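You operate a simulated robot arm through the tools that you are given. There is no shell and no other tool.

The job below is to be done with a simulated robot arm. You get a single attempt, and the scene is never put back.

## Task
Run the crisps down to mark 3 with the grey button.
Fine: shut the drive door, switch on, stop the first crisp at the mark, switch off.

It is judged by the outcome, as a careful person would: the job done as asked, and still so three seconds after it is handed in. It fails if anything else is knocked over, pushed out of place, dropped, spilled or broken.

## Robot
A 7-joint arm with a two-finger parallel gripper, fixed in place. Base frame: the origin is on the floor under the middle of its stand, x ahead of it, y to its left, z up. Units: m, rad, N and s.
It reaches about 1.372 m from its shoulder. Its first joint turns from -2.601 to 2.601 rad. Payload 3.43 kg.
The tool frame sits at the grasp point between the pads (the TCP): z along the fingers, y along the line on which they close. The tips reach 0.03 m beyond it. Largest opening 0.094 m; finger width 0.028, thickness 0.01; the body of the gripper, 0.05 by 0.096 m, starts 0.055 m behind the TCP.
Orientation is told as [roll, pitch, yaw] about the base's x, y, z axes, in that order, counted from this pose: with the fingers straight down and closing along the base's y, the tool's x points along the base's -x, its y along +y and its z along -z.

## Interface
- The arm moves only by the tool apply_moves. Its argument "motion" is a list of rows, each a list of 6 numbers: the shift along the tool's x, y, z in units of 50 mm (1.0 is 50 mm), then the turn, a rotation vector about the tool's x, y, z in units of 5 degrees (1.0 is 5 degrees). In form: [[x, y, z, rx, ry, rz], ...]. A call has 1 to 20 rows; each row shifts and turns the commanded pose from where the row before left it, along the tool's axes as they then stand. "grip" is the gripper command, from -1 (fully open) to 1 (shut), values between in proportion, set as the call begins (left out, the last holds). A call with a number of a shift or a turn outside -1 to 1 is refused whole. A row lasts 0.2 s, in which the tool goes at most 0.05 m and 0.15 rad; a call with a longer step from one row to the next is refused whole, and so is a gripper value outside its range. A pose out of reach is approached as far as the arm can. The call stops where the force on the tool passes 90 N (or 10 N more than at its start, if that is more) or the arm is blocked; 0.2 s more then pass. The fingers move at their own pace (about 0.045 m/s each) and stop on an object; they squeeze with about 36 N. The grip force told is the motor's: it shows also when the fingers shut on nothing. Time passes only in rows, and 0.2 s behind the last, so rows that do not move let the fingers close. The reply holds the time, the measured pose of the TCP, the force on the tool along the base axes, the opening and the grip force, in the units named above and with some noise, with the torque about the TCP (base axes, N m) and any sound that the robot's microphone picked up.
- Cameras (640 x 400 px; columns grow to the right, rows downward): "scene" is fixed at [0.0499, -0.6492, 1.0769]; the picture's right is [0.90, -0.43, 0.00], its down [-0.15, -0.31, -0.94] and it looks along [0.40, 0.85, -0.34] (base axes); focal length 326 px, centre (320, 200). "wrist" rides on the gripper at [0.076, 0.014, -0.102] in the tool frame; the picture's right is [-0.18, 0.98, 0.00], its down [-0.75, -0.14, -0.64] and it looks along [-0.63, -0.12, 0.77] (tool axes); focal length 243 px, centre (320, 200). There is no depth. A picture from a camera that has moved, and an enlarged one, comes with that camera's place and axes in the base frame and with its lens.
- capture(camera): a new picture of that camera. No time passes.
- close_up(camera, box): a new picture of the part [left, top, right, bottom] of that camera's present view, enlarged. No time passes.
- finish_job(): hands the job in; it is judged then, once.

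Nothing tells you positions but the pictures and the camera data. Unless the task says otherwise, let go and move clear before handing in.

The tools are called after ">>>" as name(argument=value, ...) on one line, values as JSON. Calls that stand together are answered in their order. apply_moves: Moves the arm, as the interface text tells. Its arguments: {"type":"object","properties":{"motion":{"type":"array","items":{"type":"array","items":{"type":"number"}}},"grip":{"type":"number"}},"required":["motion"]} The other tools are called the same way: capture (camera) takes a picture; close_up (camera, box) takes an enlarged picture of a part of a camera's view; finish_job () hands the job in.

At the start:

```text
time_s: 0.0
position: [0.6306, 0.5285, 0.8046]
orientation: [0.0, 0.0, 0.003]
contact_force: [-0.4, -0.9, 0.2]
ft_torque: [-0.05, -0.01, 0.01]
gripper_width: 0.0943
finger_force: 0.1
```

scene: 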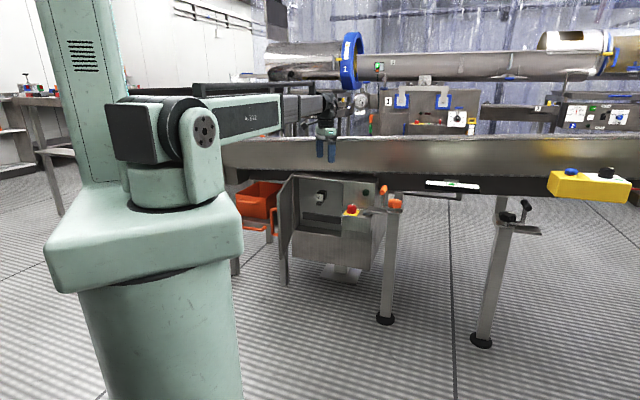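
wrist: 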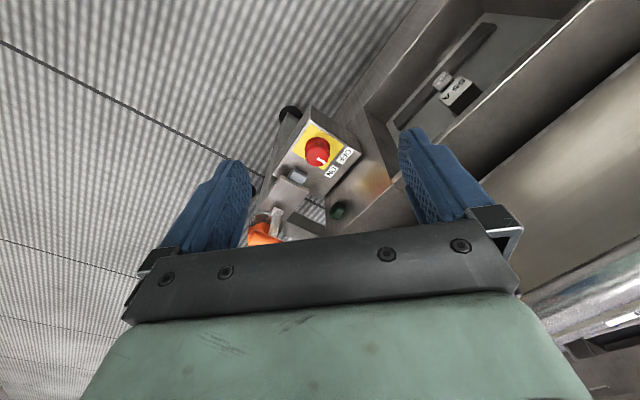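

I see a conveyor running along the room with an open drive cabinet door below it, a red rotary switch on a yellow plate, and a yellow pendant box with blue/black buttons on the right. I'll take enlarged views before moving anything.

>>> close_up(camera="scene", box=[220, 140, 420, 290])

>>> close_up(camera="scene", box=[400, 130, 640, 280])

>>> close_up(camera="scene", box=[240, 20, 440, 145])

>>> close_up(camera="scene", box=[440, 20, 640, 145])

>>> close_up(camera="wrist", box=[220, 80, 420, 240])

>>> close_up(camera="wrist", box=[380, 0, 640, 160])

```text
2.67 times, centred on (320, 215) of scene
camera zoom: at [0.0499, -0.6492, 1.0769], right [0.9, -0.43, 0.0], down [-0.15, -0.31, -0.94], along [0.4, 0.85, -0.34], focal length 868 px, centre (320, 160)
```

zoom: 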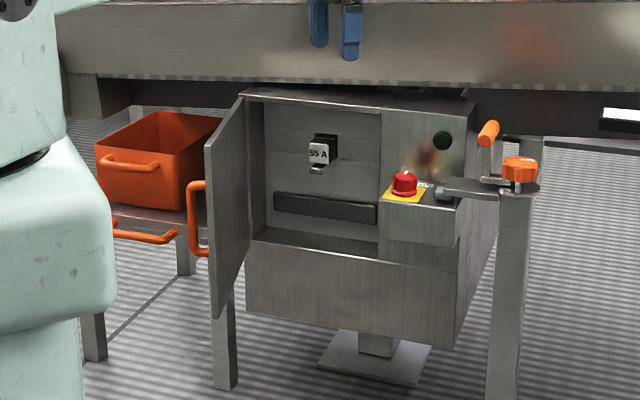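

```text
2.67 times, centred on (520, 205) of scene
camera zoom: at [0.0499, -0.6492, 1.0769], right [0.9, -0.43, 0.0], down [-0.15, -0.31, -0.94], along [0.4, 0.85, -0.34], focal length 868 px, centre (-213, 187)
```

zoom: 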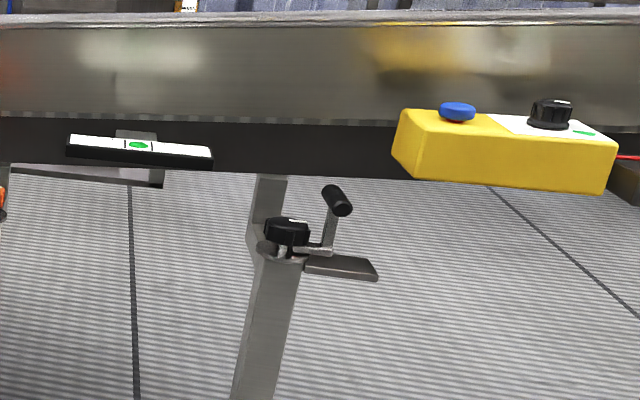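

```text
3.20 times, centred on (340, 82) of scene
camera zoom: at [0.0499, -0.6492, 1.0769], right [0.9, -0.43, 0.0], down [-0.15, -0.31, -0.94], along [0.4, 0.85, -0.34], focal length 1042 px, centre (256, 576)
```

zoom: 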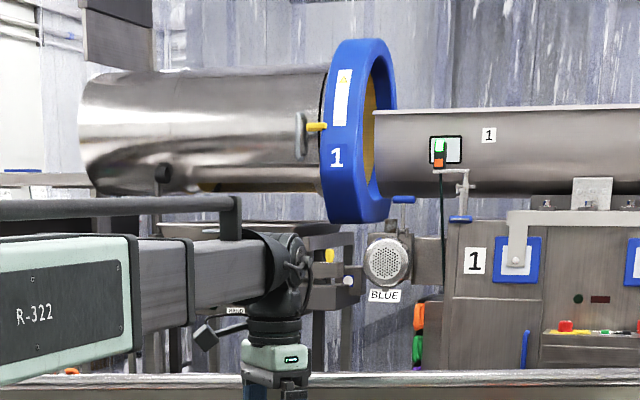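

```text
3.20 times, centred on (540, 82) of scene
camera zoom: at [0.0499, -0.6492, 1.0769], right [0.9, -0.43, 0.0], down [-0.15, -0.31, -0.94], along [0.4, 0.85, -0.34], focal length 1042 px, centre (-384, 576)
```

zoom: 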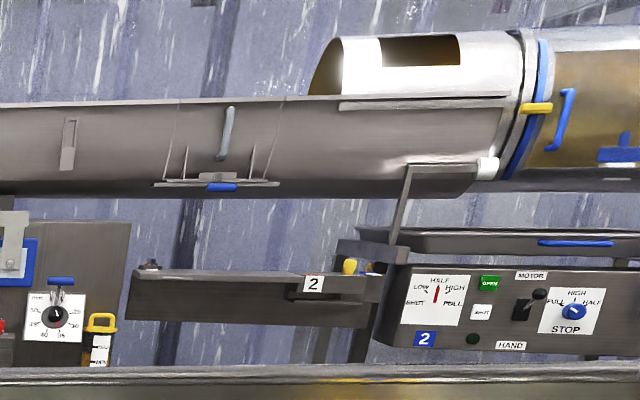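

```text
2.50 times, centred on (320, 160) of wrist
camera zoom: at [0.5549, 0.5431, 0.9062], right [0.18, 0.98, 0.0], down [0.75, -0.14, 0.64], along [0.63, -0.12, -0.77], focal length 606 px, centre (320, 300)
```

zoom: 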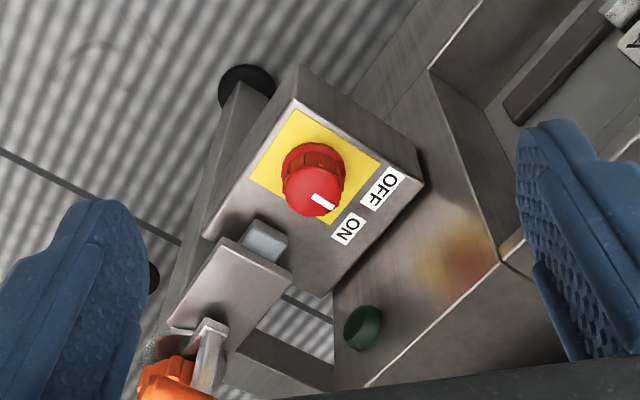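

```text
2.46 times, centred on (510, 80) of wrist
camera zoom: at [0.5549, 0.5431, 0.9062], right [0.18, 0.98, 0.0], down [0.75, -0.14, 0.64], along [0.63, -0.12, -0.77], focal length 597 px, centre (-148, 495)
```

zoom: 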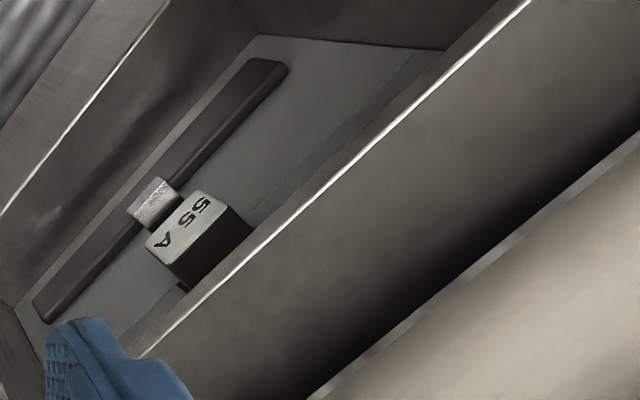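

The gripper hangs in front of the conveyor's near wall. I put the red ON/OFF switch near [0.75, 0.50, 0.55], with a grey block beside it that may be the grey button. I'll rise to look into the trough for crisps and marks.

>>> apply_moves(motion=[[0, 0, -1, 0, 0, 0], [0, 0, -1, 0, 0, 0], [0, 0, -1, 0, 0, 0], [0, 0, -1, 0, 0, 0], [0, 0, -1, 0, 0, 0], [0, 0, -1, 0, 0, 0]])

>>> capture(camera="wrist")

>>> capture(camera="scene")

```text
time_s: 1.4
position: [0.6305, 0.5281, 1.1042]
orientation: [0.0, -0.001, 0.002]
contact_force: [0.9, 0.4, 0.1]
ft_torque: [0.01, 0.0, -0.02]
gripper_width: 0.0938
finger_force: 0.1
```

```text
taken
camera wrist: at [0.5533, 0.5429, 1.2073], right [0.18, 0.98, 0.0], down [0.75, -0.14, 0.64], along [0.63, -0.12, -0.77], focal length 243 px, centre (320, 200)
```

wrist: 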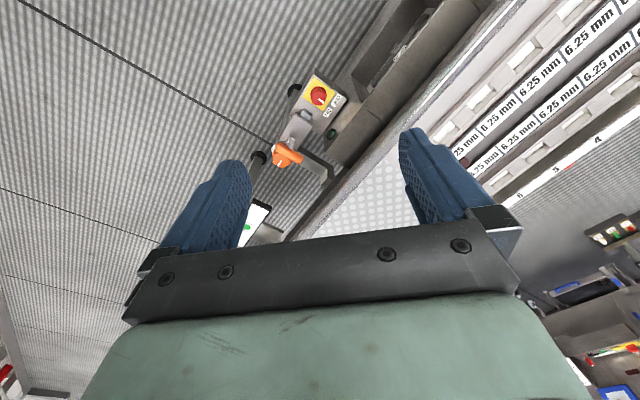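

```text
taken
```

scene: 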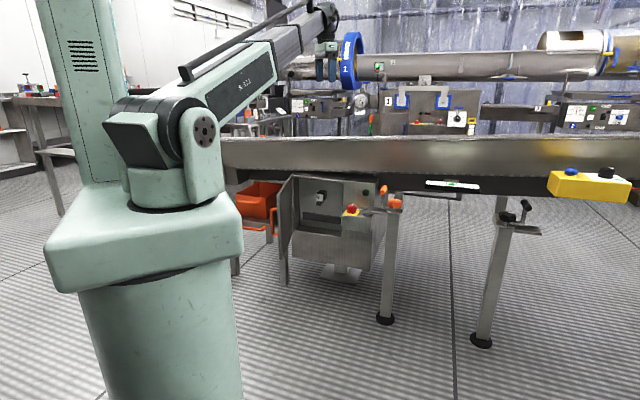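

The trough's far wall carries a numbered scale (…4, 5, 6 going away from me). I'll turn the wrist so the camera looks across the conveyor and read the scale and find the crisps.

>>> apply_moves(motion=[[0, 0, -1, 0, 0, -1], [0, 0, -1, 0, 0, -1], [0, 0, 0, 0, 0, -1], [0, 0, 0, 0, 0, -1], [0, 0, 0, 0, 0, -1], [0, 0, 0, 0, 0, -1], [0, 0, 0, 0, 0, -1], [0, 0, 0, 0, 0, -1], [0, 0, 0, 0, 0, -1], [0, 0, 0, 0, 0, -1], [0, 0, 0, 0, 0, -1], [0, 0, 0, 0, 0, -1], [0, 0, 0, 0, 0, -1]])

>>> capture(camera="wrist")

>>> capture(camera="scene")

```text
time_s: 3.2
position: [0.641, 0.5374, 1.1802]
orientation: [0.002, -0.023, 0.653]
contact_force: [5.5, 0.2, -6.2]
ft_torque: [0.36, 0.3, 0.35]
gripper_width: 0.0939
finger_force: 0.0
out of reach, approached as far as the arm can: row 2, 3
stopped in row 8: the force on the tool passed its limit at 94 N (the readings are from after the stop); the commanded pose is now the measured one
```

```text
taken
camera wrist: at [0.5702, 0.5012, 1.2824], right [-0.45, 0.89, 0.01], down [0.67, 0.34, 0.66], along [0.59, 0.3, -0.75], focal length 243 px, centre (320, 200)
```

wrist: 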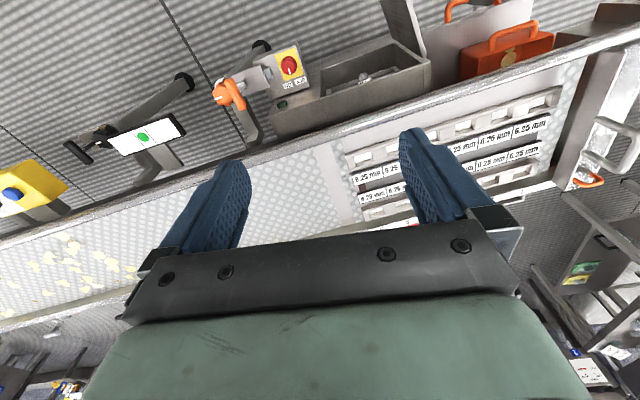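

```text
taken
```

scene: 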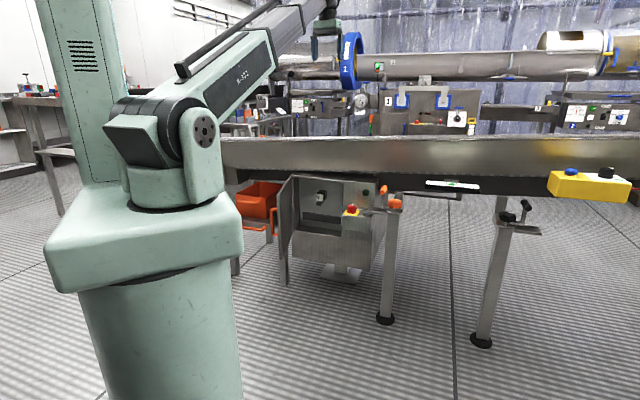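

The reach limit stopped me there (nothing was touched in view). The crisps lie in the trough at the far (+x) end, so they travel toward decreasing x. I'll come down a little, pull back and look again.

>>> apply_moves(motion=[[0.5, 0, 1, 0, 0, 0], [1, 0, 1, 0, 0, 0], [1, 0, 0.5, 0, 0, 0], [0, 0, 0, 0, 0, -1], [0, 0, 0, 0, 0, -1], [0, 0, 0, 0, 0, -1], [0, 0, 0, 0, 0, -1], [0, 0, 0, 0, 0, -1]])

>>> capture(camera="wrist")

>>> capture(camera="scene")

```text
refused: row 1 steps farther than a row can; nothing moved
```

```text
taken
camera wrist: at [0.5702, 0.5012, 1.2824], right [-0.45, 0.89, 0.01], down [0.67, 0.34, 0.66], along [0.59, 0.3, -0.75], focal length 243 px, centre (320, 200)
```

wrist: 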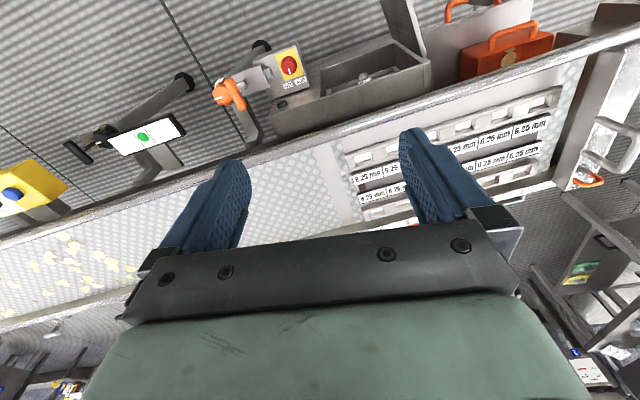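

```text
taken
```

scene: 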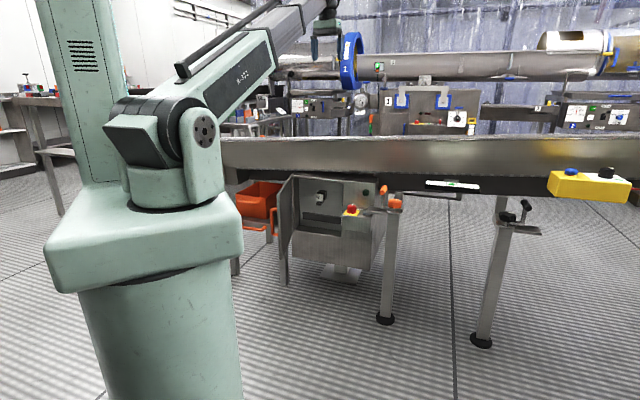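

That call was refused because a step was too long. I'll split it into shorter steps, down first and then back, and keep turning.

>>> apply_moves(motion=[[0, 0, 0.9, 0, 0, 0], [0, 0, 0.9, 0, 0, 0], [0.9, 0, 0, 0, 0, 0], [0.9, 0, 0, 0, 0, 0], [0.9, 0, 0, 0, 0, 0], [0, 0, 0, 0, 0, -1], [0, 0, 0, 0, 0, -1], [0, 0, 0, 0, 0, -1], [0, 0, 0, 0, 0, -1], [0, 0, 0, 0, 0, -1]])

>>> capture(camera="wrist")

>>> capture(camera="scene")

```text
time_s: 5.4
position: [0.5347, 0.4566, 1.0889]
orientation: [-0.006, -0.02, 1.092]
contact_force: [-1.0, -0.4, 0.2]
ft_torque: [0.03, 0.03, 0.02]
gripper_width: 0.094
finger_force: 0.1
```

```text
taken
camera wrist: at [0.4849, 0.3945, 1.1896], right [-0.79, 0.62, 0.0], down [0.46, 0.59, 0.66], along [0.41, 0.52, -0.75], focal length 243 px, centre (320, 200)
```

wrist: 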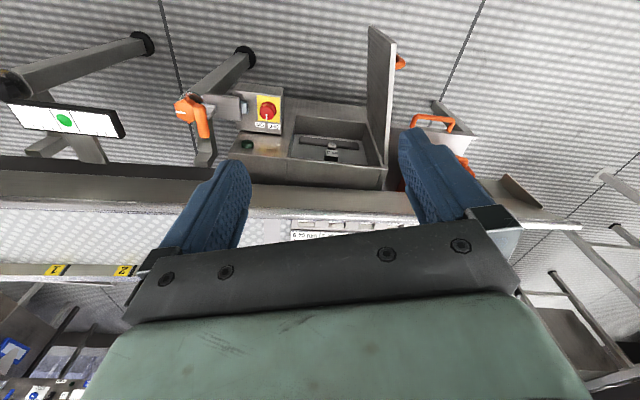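

```text
taken
```

scene: 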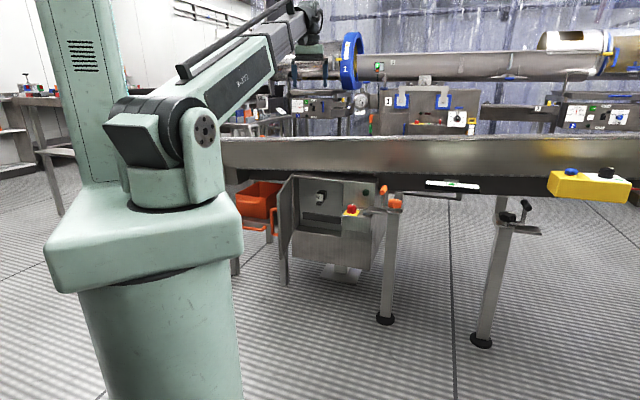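

I see yellow plates reading 1 and 2 on the trough's far rail (the picture is upside down). I'll enlarge these.

>>> close_up(camera="wrist", box=[0, 200, 200, 325])

>>> close_up(camera="wrist", box=[160, 60, 420, 222])

>>> close_up(camera="wrist", box=[0, 80, 160, 180])

```text
3.20 times, centred on (100, 262) of wrist
camera zoom: at [0.4849, 0.3945, 1.1896], right [-0.79, 0.62, 0.0], down [0.46, 0.59, 0.66], along [0.41, 0.52, -0.75], focal length 776 px, centre (1024, 0)
```

zoom: 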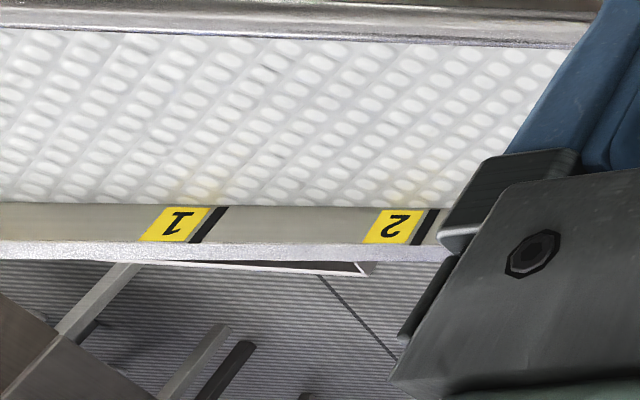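

```text
2.46 times, centred on (290, 141) of wrist
camera zoom: at [0.4849, 0.3945, 1.1896], right [-0.79, 0.62, 0.0], down [0.46, 0.59, 0.66], along [0.41, 0.52, -0.75], focal length 597 px, centre (394, 345)
```

zoom: 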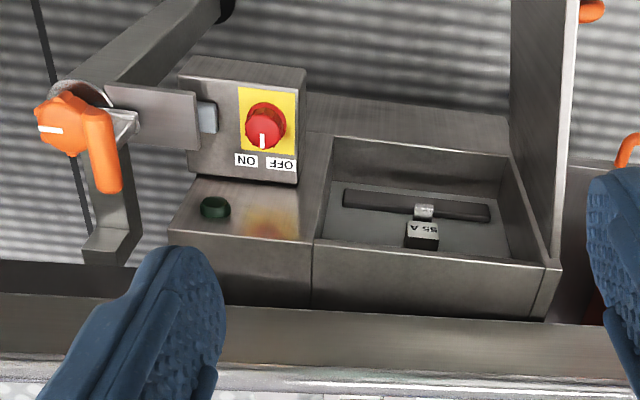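

```text
4.00 times, centred on (80, 130) of wrist
camera zoom: at [0.4849, 0.3945, 1.1896], right [-0.79, 0.62, 0.0], down [0.46, 0.59, 0.66], along [0.41, 0.52, -0.75], focal length 970 px, centre (1280, 480)
```

zoom: 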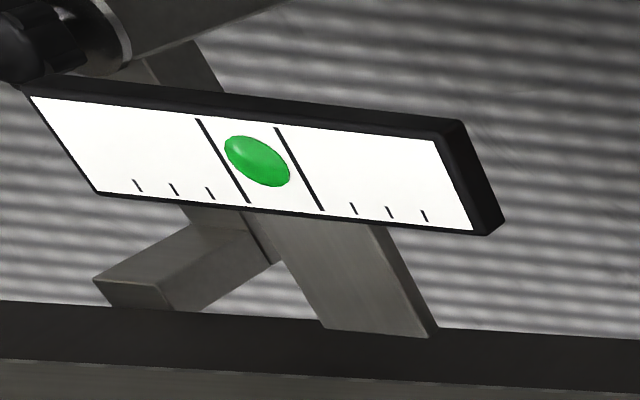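

The yellow plates on the far inner wall are marks 1, 2, … running toward −x, each with a black line. I'll tilt the wrist to look more levelly across the trough and see mark 3 and the crisps.

>>> apply_moves(motion=[[0, 0, 0, 0, -1, 0], [0, 0, 0, 0, -1, 0], [0, 0, 0, 0, -1, 0], [0, 0, 0, 0, -1, 0], [0, 0, 0, 0, -1, 0], [0, 0, 0, 0, -1, 0]])

>>> capture(camera="wrist")

>>> capture(camera="scene")

```text
time_s: 6.8
position: [0.5345, 0.4564, 1.0883]
orientation: [-0.006, -0.543, 1.092]
contact_force: [0.3, 0.9, 0.6]
ft_torque: [0.0, 0.0, 0.0]
gripper_width: 0.0942
finger_force: 0.0
```

```text
taken
camera wrist: at [0.4671, 0.3593, 1.1366], right [-0.8, 0.59, 0.09], down [0.26, 0.21, 0.94], along [0.54, 0.77, -0.33], focal length 243 px, centre (320, 200)
```

wrist: 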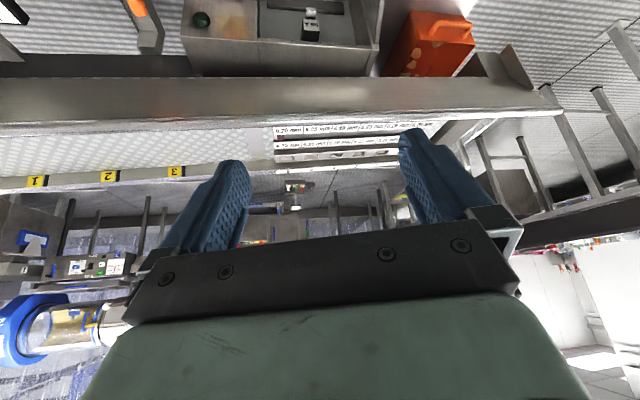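

```text
taken
```

scene: 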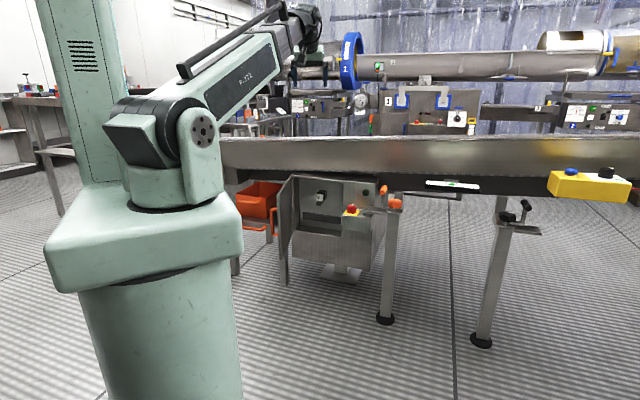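

Marks 1, 2 and 3 are all in view on the far wall, just before the screen section. I'll enlarge them and look for the crisps.

>>> close_up(camera="wrist", box=[0, 100, 260, 262])

>>> close_up(camera="wrist", box=[100, 110, 260, 210])

>>> close_up(camera="wrist", box=[160, 0, 420, 80])

```text
2.46 times, centred on (130, 181) of wrist
camera zoom: at [0.4671, 0.3593, 1.1366], right [-0.8, 0.59, 0.09], down [0.26, 0.21, 0.94], along [0.54, 0.77, -0.33], focal length 597 px, centre (788, 247)
```

zoom: 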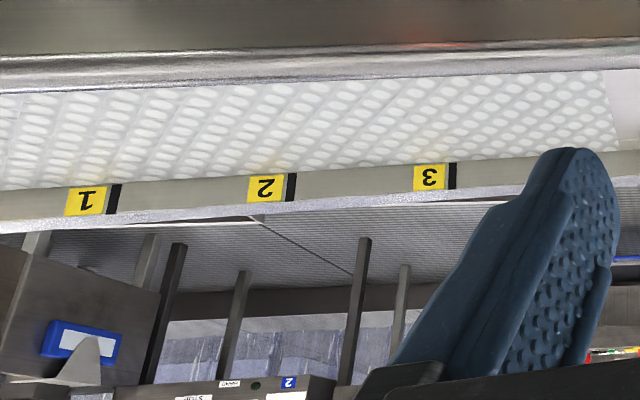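

```text
4.00 times, centred on (180, 160) of wrist
camera zoom: at [0.4671, 0.3593, 1.1366], right [-0.8, 0.59, 0.09], down [0.26, 0.21, 0.94], along [0.54, 0.77, -0.33], focal length 970 px, centre (880, 360)
```

zoom: 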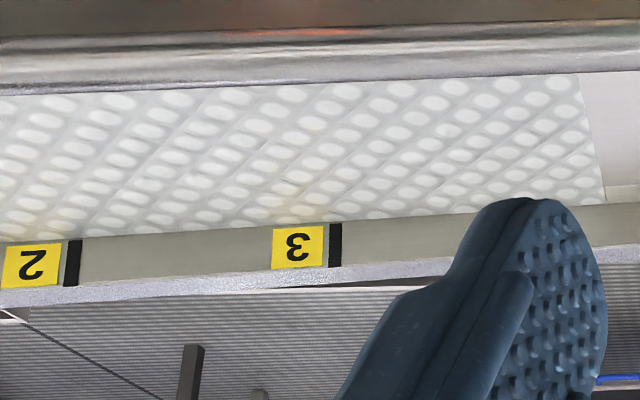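

```text
2.46 times, centred on (290, 40) of wrist
camera zoom: at [0.4671, 0.3593, 1.1366], right [-0.8, 0.59, 0.09], down [0.26, 0.21, 0.94], along [0.54, 0.77, -0.33], focal length 597 px, centre (394, 594)
```

zoom: 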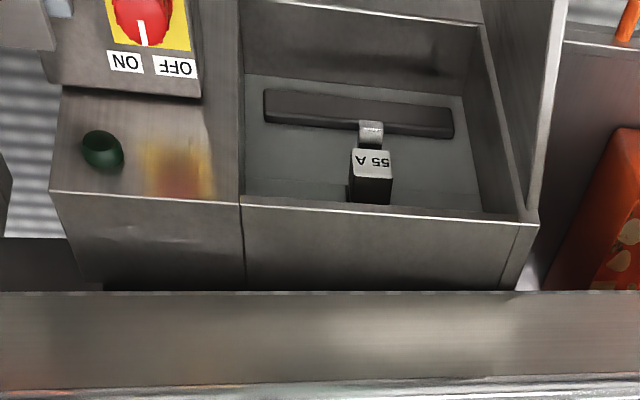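

Mark 3 is at roughly [1.2, 0.68, 0.75] and the belt line runs along about (0.785, −0.62). Now I'll look closely at the switch box, the grey part beside it and the pendant to identify the grey button.

>>> close_up(camera="scene", box=[330, 175, 410, 225])

>>> close_up(camera="scene", box=[540, 155, 640, 215])

>>> close_up(camera="scene", box=[270, 165, 390, 240])

>>> close_up(camera="scene", box=[480, 190, 560, 240])

```text
8.00 times, centred on (370, 200) of scene
camera zoom: at [0.0499, -0.6492, 1.0769], right [0.9, -0.43, 0.0], down [-0.15, -0.31, -0.94], along [0.4, 0.85, -0.34], focal length 2605 px, centre (-80, 200)
```

zoom: 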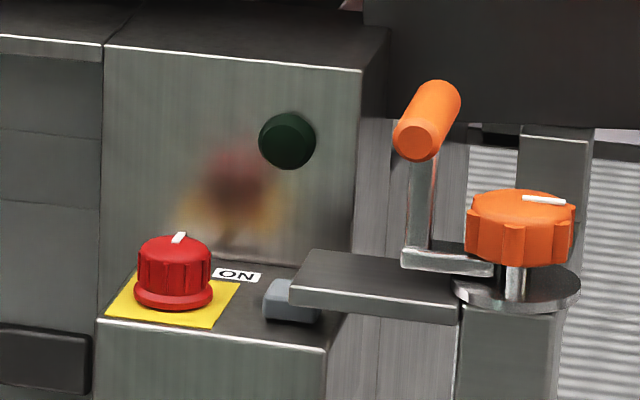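

```text
6.40 times, centred on (590, 185) of scene
camera zoom: at [0.0499, -0.6492, 1.0769], right [0.9, -0.43, 0.0], down [-0.15, -0.31, -0.94], along [0.4, 0.85, -0.34], focal length 2084 px, centre (-1408, 296)
```

zoom: 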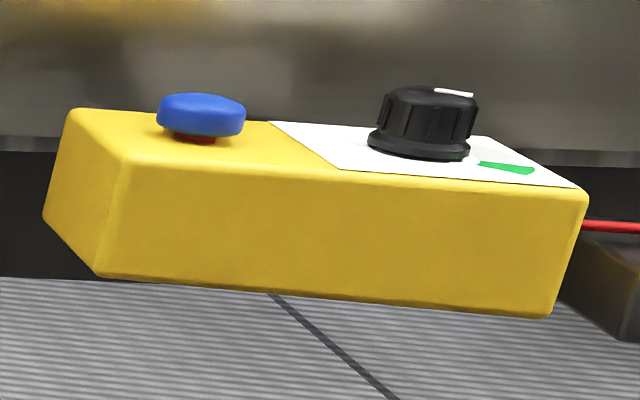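

```text
5.33 times, centred on (330, 202) of scene
camera zoom: at [0.0499, -0.6492, 1.0769], right [0.9, -0.43, 0.0], down [-0.15, -0.31, -0.94], along [0.4, 0.85, -0.34], focal length 1736 px, centre (267, 187)
```

zoom: 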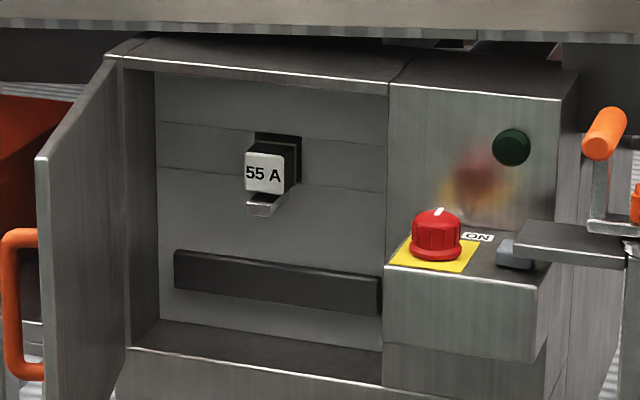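

```text
8.00 times, centred on (520, 215) of scene
camera zoom: at [0.0499, -0.6492, 1.0769], right [0.9, -0.43, 0.0], down [-0.15, -0.31, -0.94], along [0.4, 0.85, -0.34], focal length 2605 px, centre (-1280, 80)
```

zoom: 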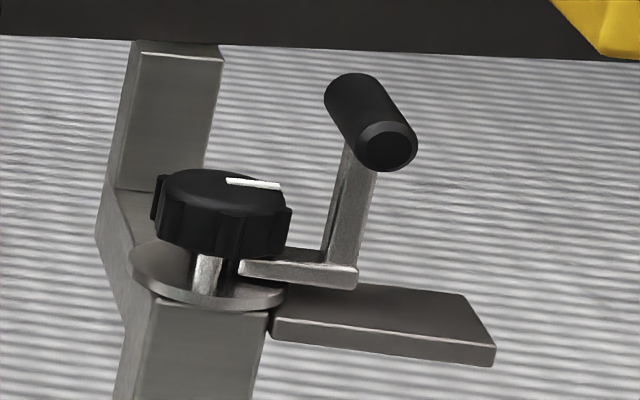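

The shelf on the drive cabinet holds the red knob, with ON to its right and OFF behind it, and a grey rounded button partly under a leg-clamp plate. The dark green lamp is on the panel. I'll level the gripper and go lower to inspect this area closely.

>>> apply_moves(motion=[[0, 0, 0, 0, 1, 0], [0, 0, 0, 0, 1, 0], [0, 0, 0, 0, 1, 0], [0, 0, 0, 0, 1, 0], [0, 0, 0, 0, 1, 0], [0, 0, 0, 0, 1, 0], [0, 0, 1, 0, 0, 0], [0, 0, 1, 0, 0, 0], [0, 0, 1, 0, 0, 0], [0, 0, 1, 0, 0, 0], [0, 0, 0.9, 0, 0, 0]])

>>> capture(camera="wrist")

>>> capture(camera="scene")

```text
time_s: 9.2
position: [0.5366, 0.4614, 0.8429]
orientation: [-0.005, -0.02, 1.088]
contact_force: [0.3, 0.3, -0.6]
ft_torque: [-0.01, -0.03, -0.04]
gripper_width: 0.0942
finger_force: 0.1
```

```text
taken
camera wrist: at [0.4876, 0.3985, 0.9441], right [-0.79, 0.62, 0.0], down [0.46, 0.59, 0.66], along [0.41, 0.52, -0.75], focal length 243 px, centre (320, 200)
```

wrist: 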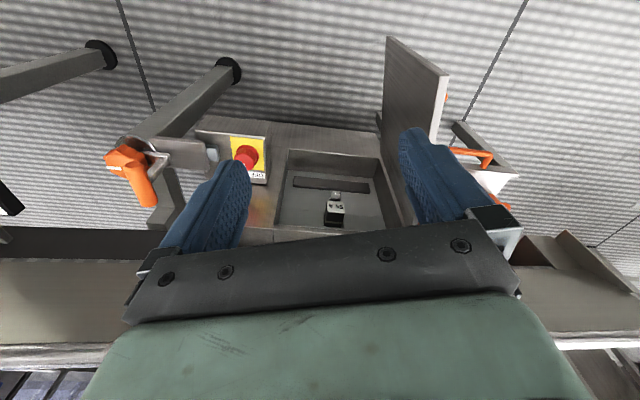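

```text
taken
```

scene: 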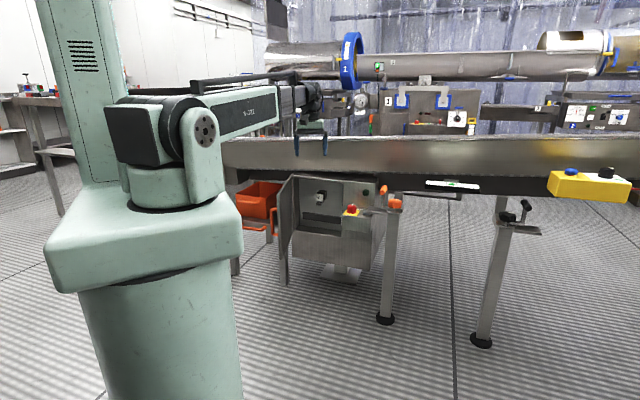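

The view is aligned with the cabinet. I'll square the tool to the conveyor and shift right along it so the red knob and grey button show between the fingers.

>>> apply_moves(motion=[[0, 0, 0, 0, 0, 1], [0, 0, 0, 0, 0, 1], [0, -0.9, 0, 0, 0, 0], [0, -0.9, 0, 0, 0, 0], [0, -0.9, 0, 0, 0, 0], [0, -0.5, 0, 0, 0, 0], [0.8, 0, 0, 0, 0, 0]])

>>> capture(camera="wrist")

```text
time_s: 10.8
position: [0.6381, 0.3305, 0.8423]
orientation: [-0.004, -0.019, 0.914]
contact_force: [-0.2, 0.1, 0.6]
ft_torque: [0.04, 0.03, -0.01]
gripper_width: 0.0942
finger_force: 0.0
```

```text
taken
camera wrist: at [0.5798, 0.2786, 0.9438], right [-0.67, 0.75, 0.0], down [0.56, 0.5, 0.66], along [0.49, 0.44, -0.75], focal length 243 px, centre (320, 200)
```

wrist: 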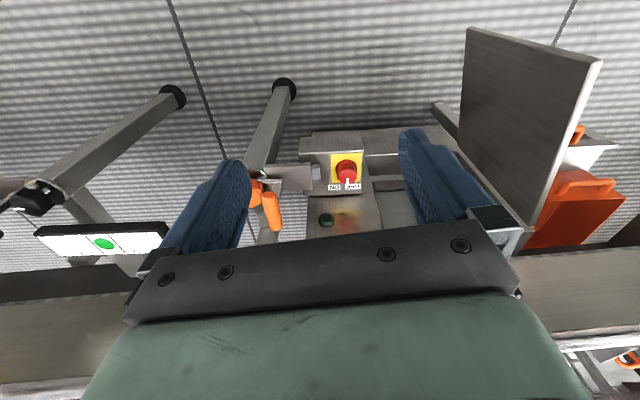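

>>> close_up(camera="wrist", box=[240, 110, 400, 210])

>>> close_up(camera="wrist", box=[288, 140, 368, 190])

>>> close_up(camera="wrist", box=[420, 0, 640, 250])

```text
4.00 times, centred on (320, 160) of wrist
camera zoom: at [0.5798, 0.2786, 0.9438], right [-0.67, 0.75, 0.0], down [0.56, 0.5, 0.66], along [0.49, 0.44, -0.75], focal length 970 px, centre (320, 360)
```

zoom: 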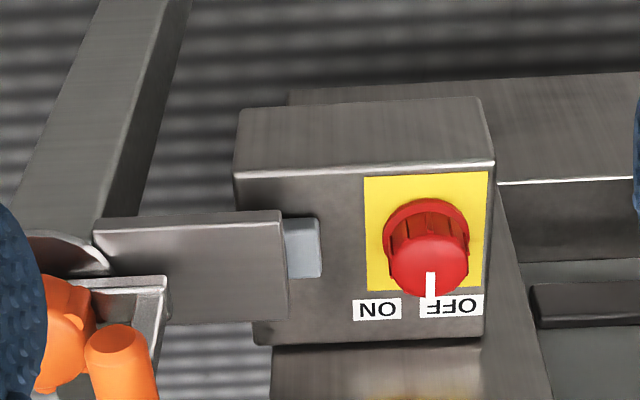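

```text
8.00 times, centred on (328, 165) of wrist
camera zoom: at [0.5798, 0.2786, 0.9438], right [-0.67, 0.75, 0.0], down [0.56, 0.5, 0.66], along [0.49, 0.44, -0.75], focal length 1941 px, centre (256, 480)
```

zoom: 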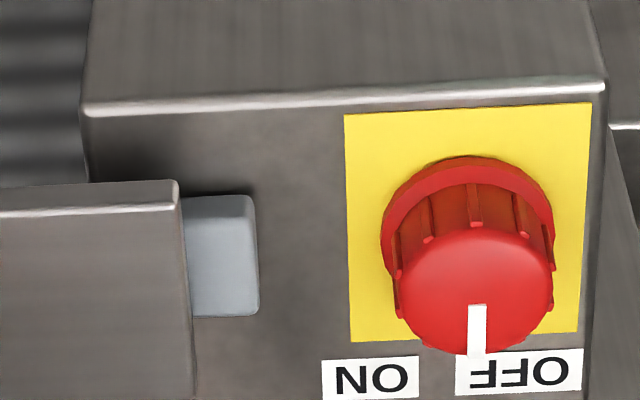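

```text
1.60 times, centred on (530, 125) of wrist
camera zoom: at [0.5798, 0.2786, 0.9438], right [-0.67, 0.75, 0.0], down [0.56, 0.5, 0.66], along [0.49, 0.44, -0.75], focal length 388 px, centre (-16, 320)
```

zoom: 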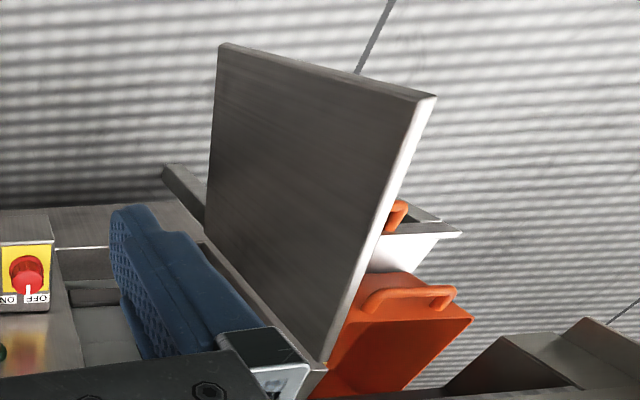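

The grey button is a rounded block on the shelf, half under the clamp plate; the red pointer is on OFF, with ON to the right. The door stands about 84° open: hinge near (0.57, 0.78), free edge near (0.42, 0.54), z 0.34–0.65, handle on its outer face. I'll close the fingers, tilt them forward and carry them to the outer side of the door.

>>> apply_moves(motion=[[0, 0, 0, 0, -1, 0], [0, 0, 0, 0, -1, 0], [0, 0, 0, 0, -1, 0], [0, 0, 0, 0, -1, 0], [0, 0, 0, 0, -1, 0], [0, 0, 0, 0, -1, 0], [0, 0, 0, 0, -1, 0], [0, 0, 0, 0, -1, 0], [0, 0, 0, 0, -1, 0], [0, 0, 0, 0, -1, 0], [0, 0, 0, 0, -1, 0]], grip=1)

>>> capture(camera="scene")

>>> capture(camera="wrist")

```text
time_s: 13.2
position: [0.641, 0.3302, 0.8436]
orientation: [-0.007, -0.983, 0.921]
contact_force: [0.2, 0.1, -0.5]
ft_torque: [0.01, 0.0, 0.0]
gripper_width: 0.0
finger_force: 32.7
```

```text
taken
```

scene: 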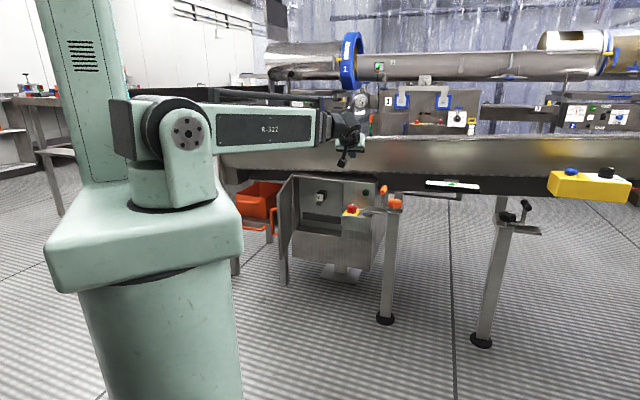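

```text
taken
camera wrist: at [0.5514, 0.2388, 0.8374], right [-0.72, 0.68, 0.15], down [0.04, -0.18, 0.98], along [0.7, 0.71, 0.1], focal length 243 px, centre (320, 200)
```

wrist: 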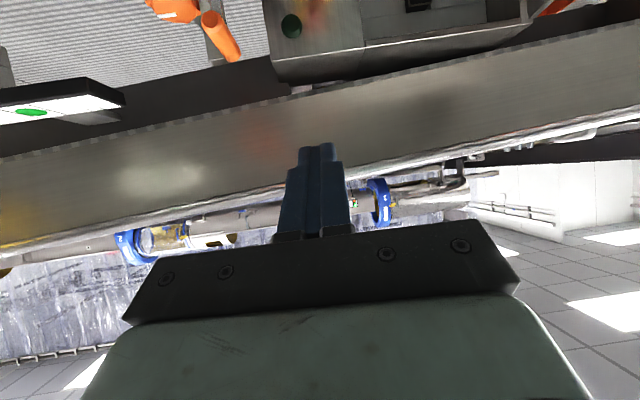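

The fingers are closed and tilted forward. Now I'll slide left along the conveyor past the door's free edge, well above and in front of it.

>>> apply_moves(motion=[[0.095, 0.876, -0.141, 0, 0, 0], [0.095, 0.876, -0.141, 0, 0, 0], [0.095, 0.876, -0.141, 0, 0, 0], [0.095, 0.876, -0.141, 0, 0, 0], [0.095, 0.876, -0.141, 0, 0, 0], [0.095, 0.876, -0.141, 0, 0, 0], [0.095, 0.876, -0.141, 0, 0, 0], [0.095, 0.876, -0.141, 0, 0, 0], [0.095, 0.876, -0.141, 0, 0, 0]])

>>> capture(camera="scene")

>>> capture(camera="wrist")

```text
time_s: 15.2
position: [0.3716, 0.5851, 0.8287]
orientation: [-0.005, -0.982, 0.919]
contact_force: [-1.3, -0.2, -0.1]
ft_torque: [-0.02, -0.02, -0.04]
gripper_width: 0.0001
finger_force: 32.9
out of reach, approached as far as the arm can: row 1, 2, 3, 4, 5, 6, 7, 8, 9
```

```text
taken
```

scene: 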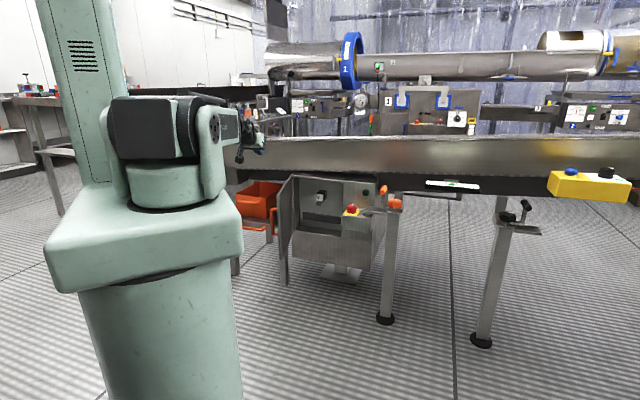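

```text
taken
camera wrist: at [0.2824, 0.4933, 0.8229], right [-0.72, 0.68, 0.15], down [0.04, -0.17, 0.98], along [0.7, 0.71, 0.1], focal length 243 px, centre (320, 200)
```

wrist: 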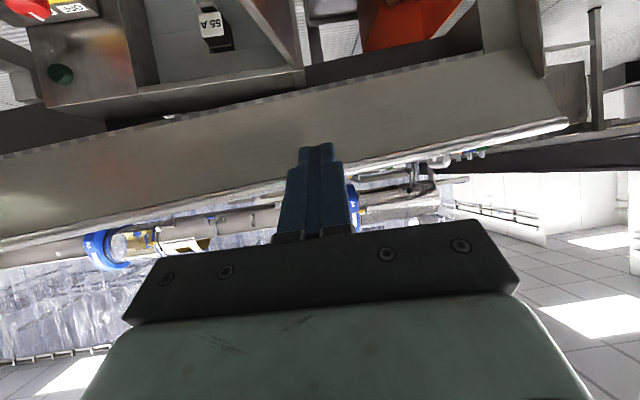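

The arm stopped short here because the strongly tilted hand is too near its own base. I'll reduce the tilt, which moves the wrist outward, and check where the tool settles.

>>> apply_moves(motion=[[0, 0, 0, 0, 1, 0], [0, 0, 0, 0, 1, 0], [0, 0, 0, 0, 1, 0], [0, 0, 0, 0, 1, 0], [0, 0, 0, 0, 1, 0]])

>>> capture(camera="scene")

>>> capture(camera="wrist")

```text
time_s: 16.4
position: [0.3727, 0.5885, 0.83]
orientation: [-0.004, -0.541, 0.917]
contact_force: [-0.4, -0.1, 1.1]
ft_torque: [0.04, 0.0, 0.02]
gripper_width: 0.0001
finger_force: 33.2
```

```text
taken
```

scene: 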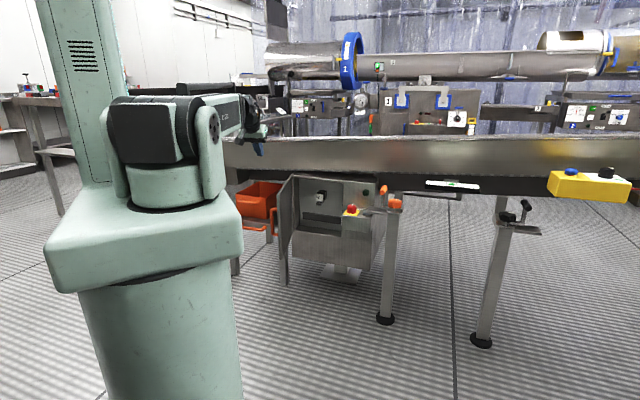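

```text
taken
camera wrist: at [0.2896, 0.5038, 0.8778], right [-0.68, 0.72, 0.09], down [0.3, 0.16, 0.94], along [0.67, 0.67, -0.33], focal length 243 px, centre (320, 200)
```

wrist: 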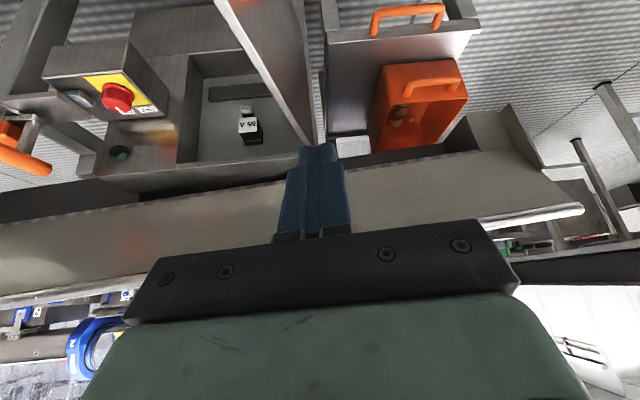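

The tilt is now about 31° and the commanded pose matches the real one. I'll zoom in on the space on the outer side of the door, where there's a steel box with an orange handle and an orange bin.

>>> close_up(camera="wrist", box=[180, 0, 500, 200])

>>> close_up(camera="scene", box=[225, 150, 325, 290])

```text
2.00 times, centred on (340, 100) of wrist
camera zoom: at [0.2896, 0.5038, 0.8778], right [-0.68, 0.72, 0.09], down [0.3, 0.16, 0.94], along [0.67, 0.67, -0.33], focal length 485 px, centre (280, 400)
```

zoom: 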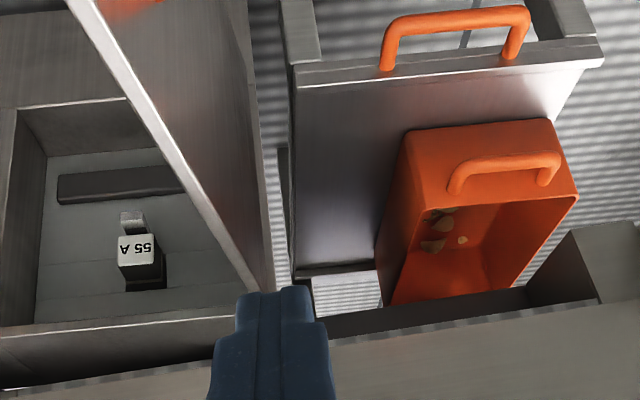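

```text
2.86 times, centred on (275, 220) of scene
camera zoom: at [0.0499, -0.6492, 1.0769], right [0.9, -0.43, 0.0], down [-0.15, -0.31, -0.94], along [0.4, 0.85, -0.34], focal length 930 px, centre (449, 143)
```

zoom: 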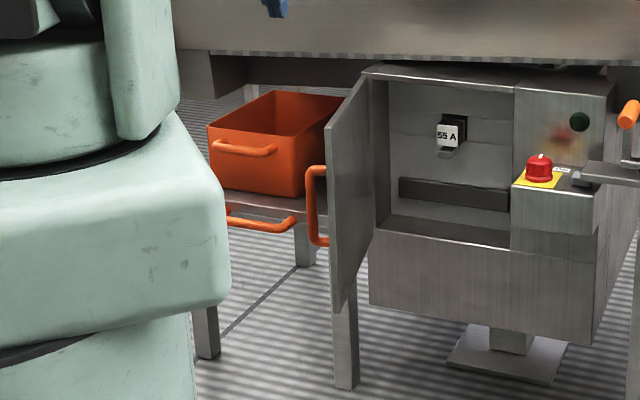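

The space beside the door at z ≈ 0.62 is clear (bin and tray sit lower and farther back). I'll lower the closed fingers beside the door's outer face, above its handle.

>>> apply_moves(motion=[[0.283, 0, 0.712, 0, 0, 0], [0.283, 0, 0.712, 0, 0, 0], [0.283, 0, 0.712, 0, 0, 0], [0.283, 0, 0.712, 0, 0, 0], [0.283, 0, 0.712, 0, 0, 0]])

>>> capture(camera="scene")

>>> capture(camera="wrist")

>>> close_up(camera="scene", box=[225, 120, 345, 220])

```text
time_s: 17.6
position: [0.3917, 0.6124, 0.6395]
orientation: [-0.003, -0.543, 0.916]
contact_force: [-0.3, -0.6, -0.7]
ft_torque: [0.03, 0.02, 0.02]
gripper_width: 0.0002
finger_force: 33.0
```

```text
taken
```

scene: 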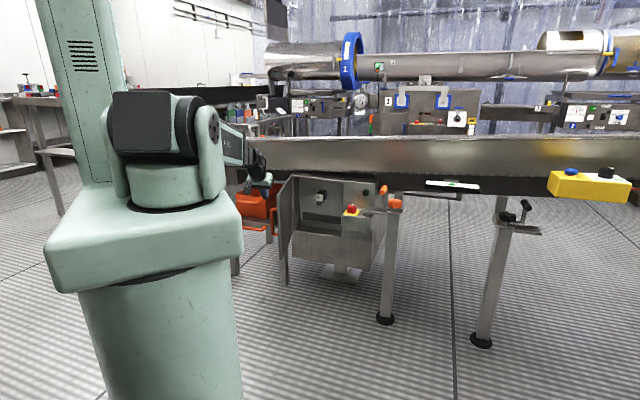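

```text
taken
camera wrist: at [0.3084, 0.5275, 0.687], right [-0.68, 0.72, 0.09], down [0.3, 0.16, 0.94], along [0.67, 0.67, -0.33], focal length 243 px, centre (320, 200)
```

wrist: 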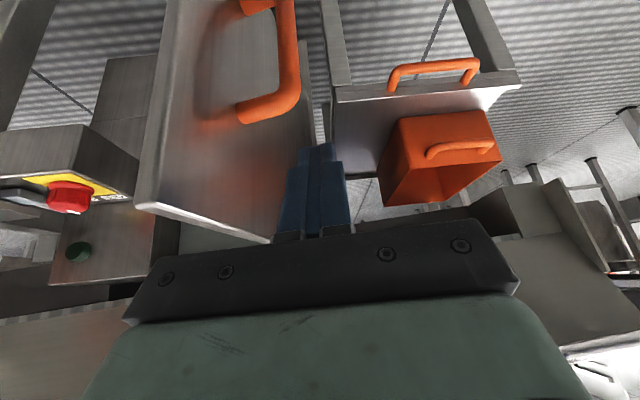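

```text
4.00 times, centred on (285, 170) of scene
camera zoom: at [0.0499, -0.6492, 1.0769], right [0.9, -0.43, 0.0], down [-0.15, -0.31, -0.94], along [0.4, 0.85, -0.34], focal length 1302 px, centre (460, 320)
```

zoom: 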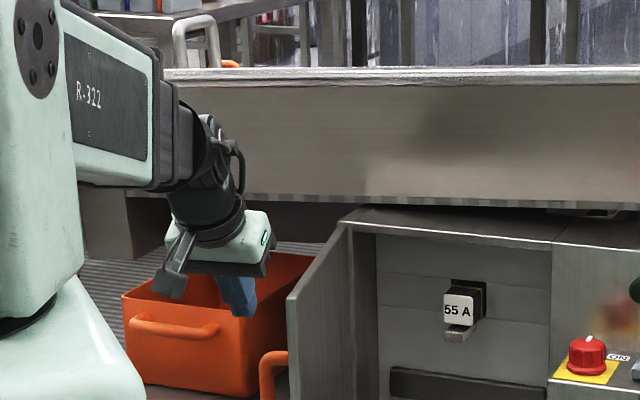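

The fingers sit beside the door's outer face, just above its handle. I'll sweep them slowly in an arc about the hinge to swing the door toward closed, first to about halfway.

>>> apply_moves(motion=[[0, -0.264, 0, 0, 0, 0], [0, -0.264, 0, 0, 0, 0], [0, -0.264, 0, 0, 0, 0], [0, -0.264, 0, 0, 0, 0], [-0.065, -0.312, 0.039, 0, 0, 0], [-0.065, -0.312, 0.039, 0, 0, 0], [-0.108, -0.291, 0.065, 0, 0, 0], [-0.108, -0.291, 0.065, 0, 0, 0], [-0.14, -0.267, 0.084, 0, 0, 0], [-0.14, -0.267, 0.084, 0, 0, 0], [-0.175, -0.232, 0.106, 0, 0, 0], [-0.175, -0.232, 0.106, 0, 0, 0], [-0.204, -0.19, 0.123, 0, 0, 0], [-0.204, -0.19, 0.123, 0, 0, 0]])

>>> capture(camera="scene")

>>> capture(camera="wrist")

```text
time_s: 20.6
position: [0.5863, 0.5677, 0.6409]
orientation: [-0.003, -0.544, 0.916]
contact_force: [-0.5, 0.7, 0.8]
ft_torque: [0.01, -0.03, 0.0]
gripper_width: 0.0
finger_force: 33.3
```

```text
taken
```

scene: 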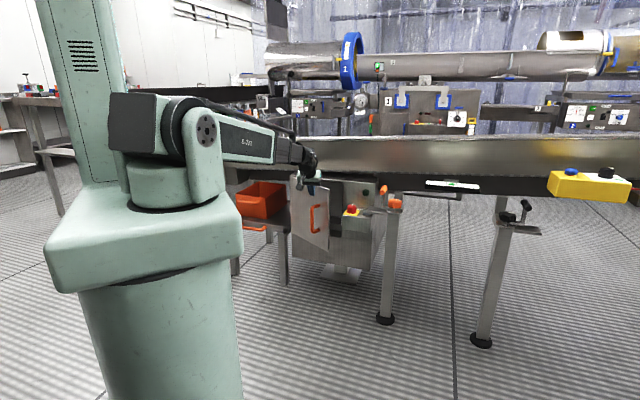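

```text
taken
camera wrist: at [0.5032, 0.4835, 0.6878], right [-0.68, 0.72, 0.09], down [0.3, 0.16, 0.94], along [0.67, 0.67, -0.33], focal length 243 px, centre (320, 200)
```

wrist: 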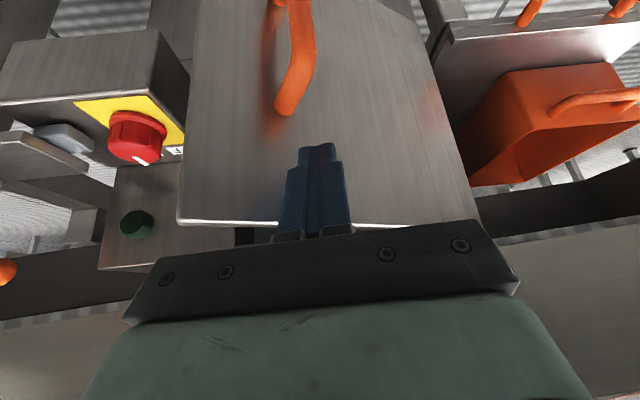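

The door follows smoothly and is half shut. I'll continue the arc to nearly closed.

>>> apply_moves(motion=[[-0.22, -0.151, 0.133, 0, 0, 0], [-0.22, -0.151, 0.133, 0, 0, 0], [-0.231, -0.109, 0.139, 0, 0, 0], [-0.231, -0.109, 0.139, 0, 0, 0], [-0.236, -0.069, 0.142, 0, 0, 0], [-0.236, -0.069, 0.142, 0, 0, 0], [-0.235, -0.037, 0.141, 0, 0, 0], [-0.235, -0.037, 0.141, 0, 0, 0]])

>>> capture(camera="scene")

>>> close_up(camera="scene", box=[260, 130, 420, 230])

>>> capture(camera="wrist")

```text
time_s: 22.4
position: [0.6762, 0.6242, 0.642]
orientation: [-0.001, -0.531, 0.916]
contact_force: [-38.0, -41.9, 12.7]
ft_torque: [-0.49, 0.55, -0.13]
gripper_width: 0.0002
finger_force: 33.6
```

```text
taken
```

scene: 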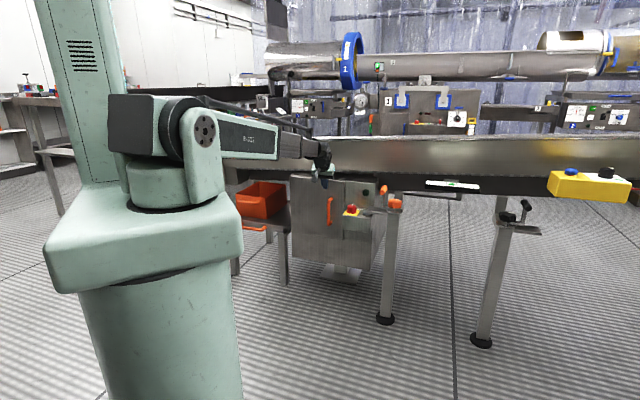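

```text
4.00 times, centred on (340, 180) of scene
camera zoom: at [0.0499, -0.6492, 1.0769], right [0.9, -0.43, 0.0], down [-0.15, -0.31, -0.94], along [0.4, 0.85, -0.34], focal length 1302 px, centre (240, 280)
```

zoom: 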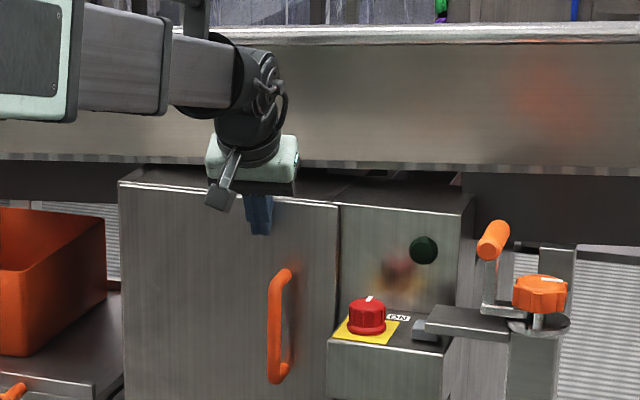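

```text
taken
camera wrist: at [0.5938, 0.5398, 0.6916], right [-0.68, 0.72, 0.09], down [0.31, 0.17, 0.94], along [0.66, 0.67, -0.34], focal length 243 px, centre (320, 200)
```

wrist: 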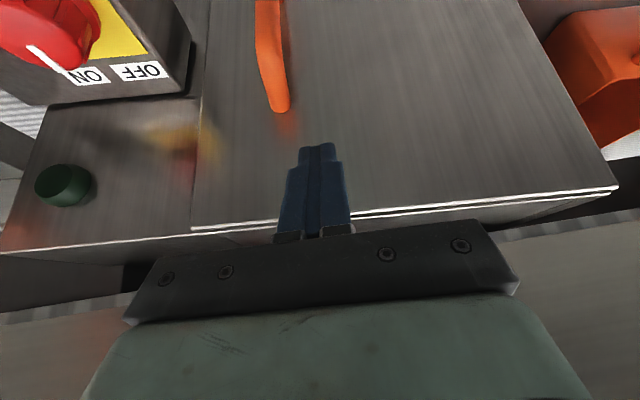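

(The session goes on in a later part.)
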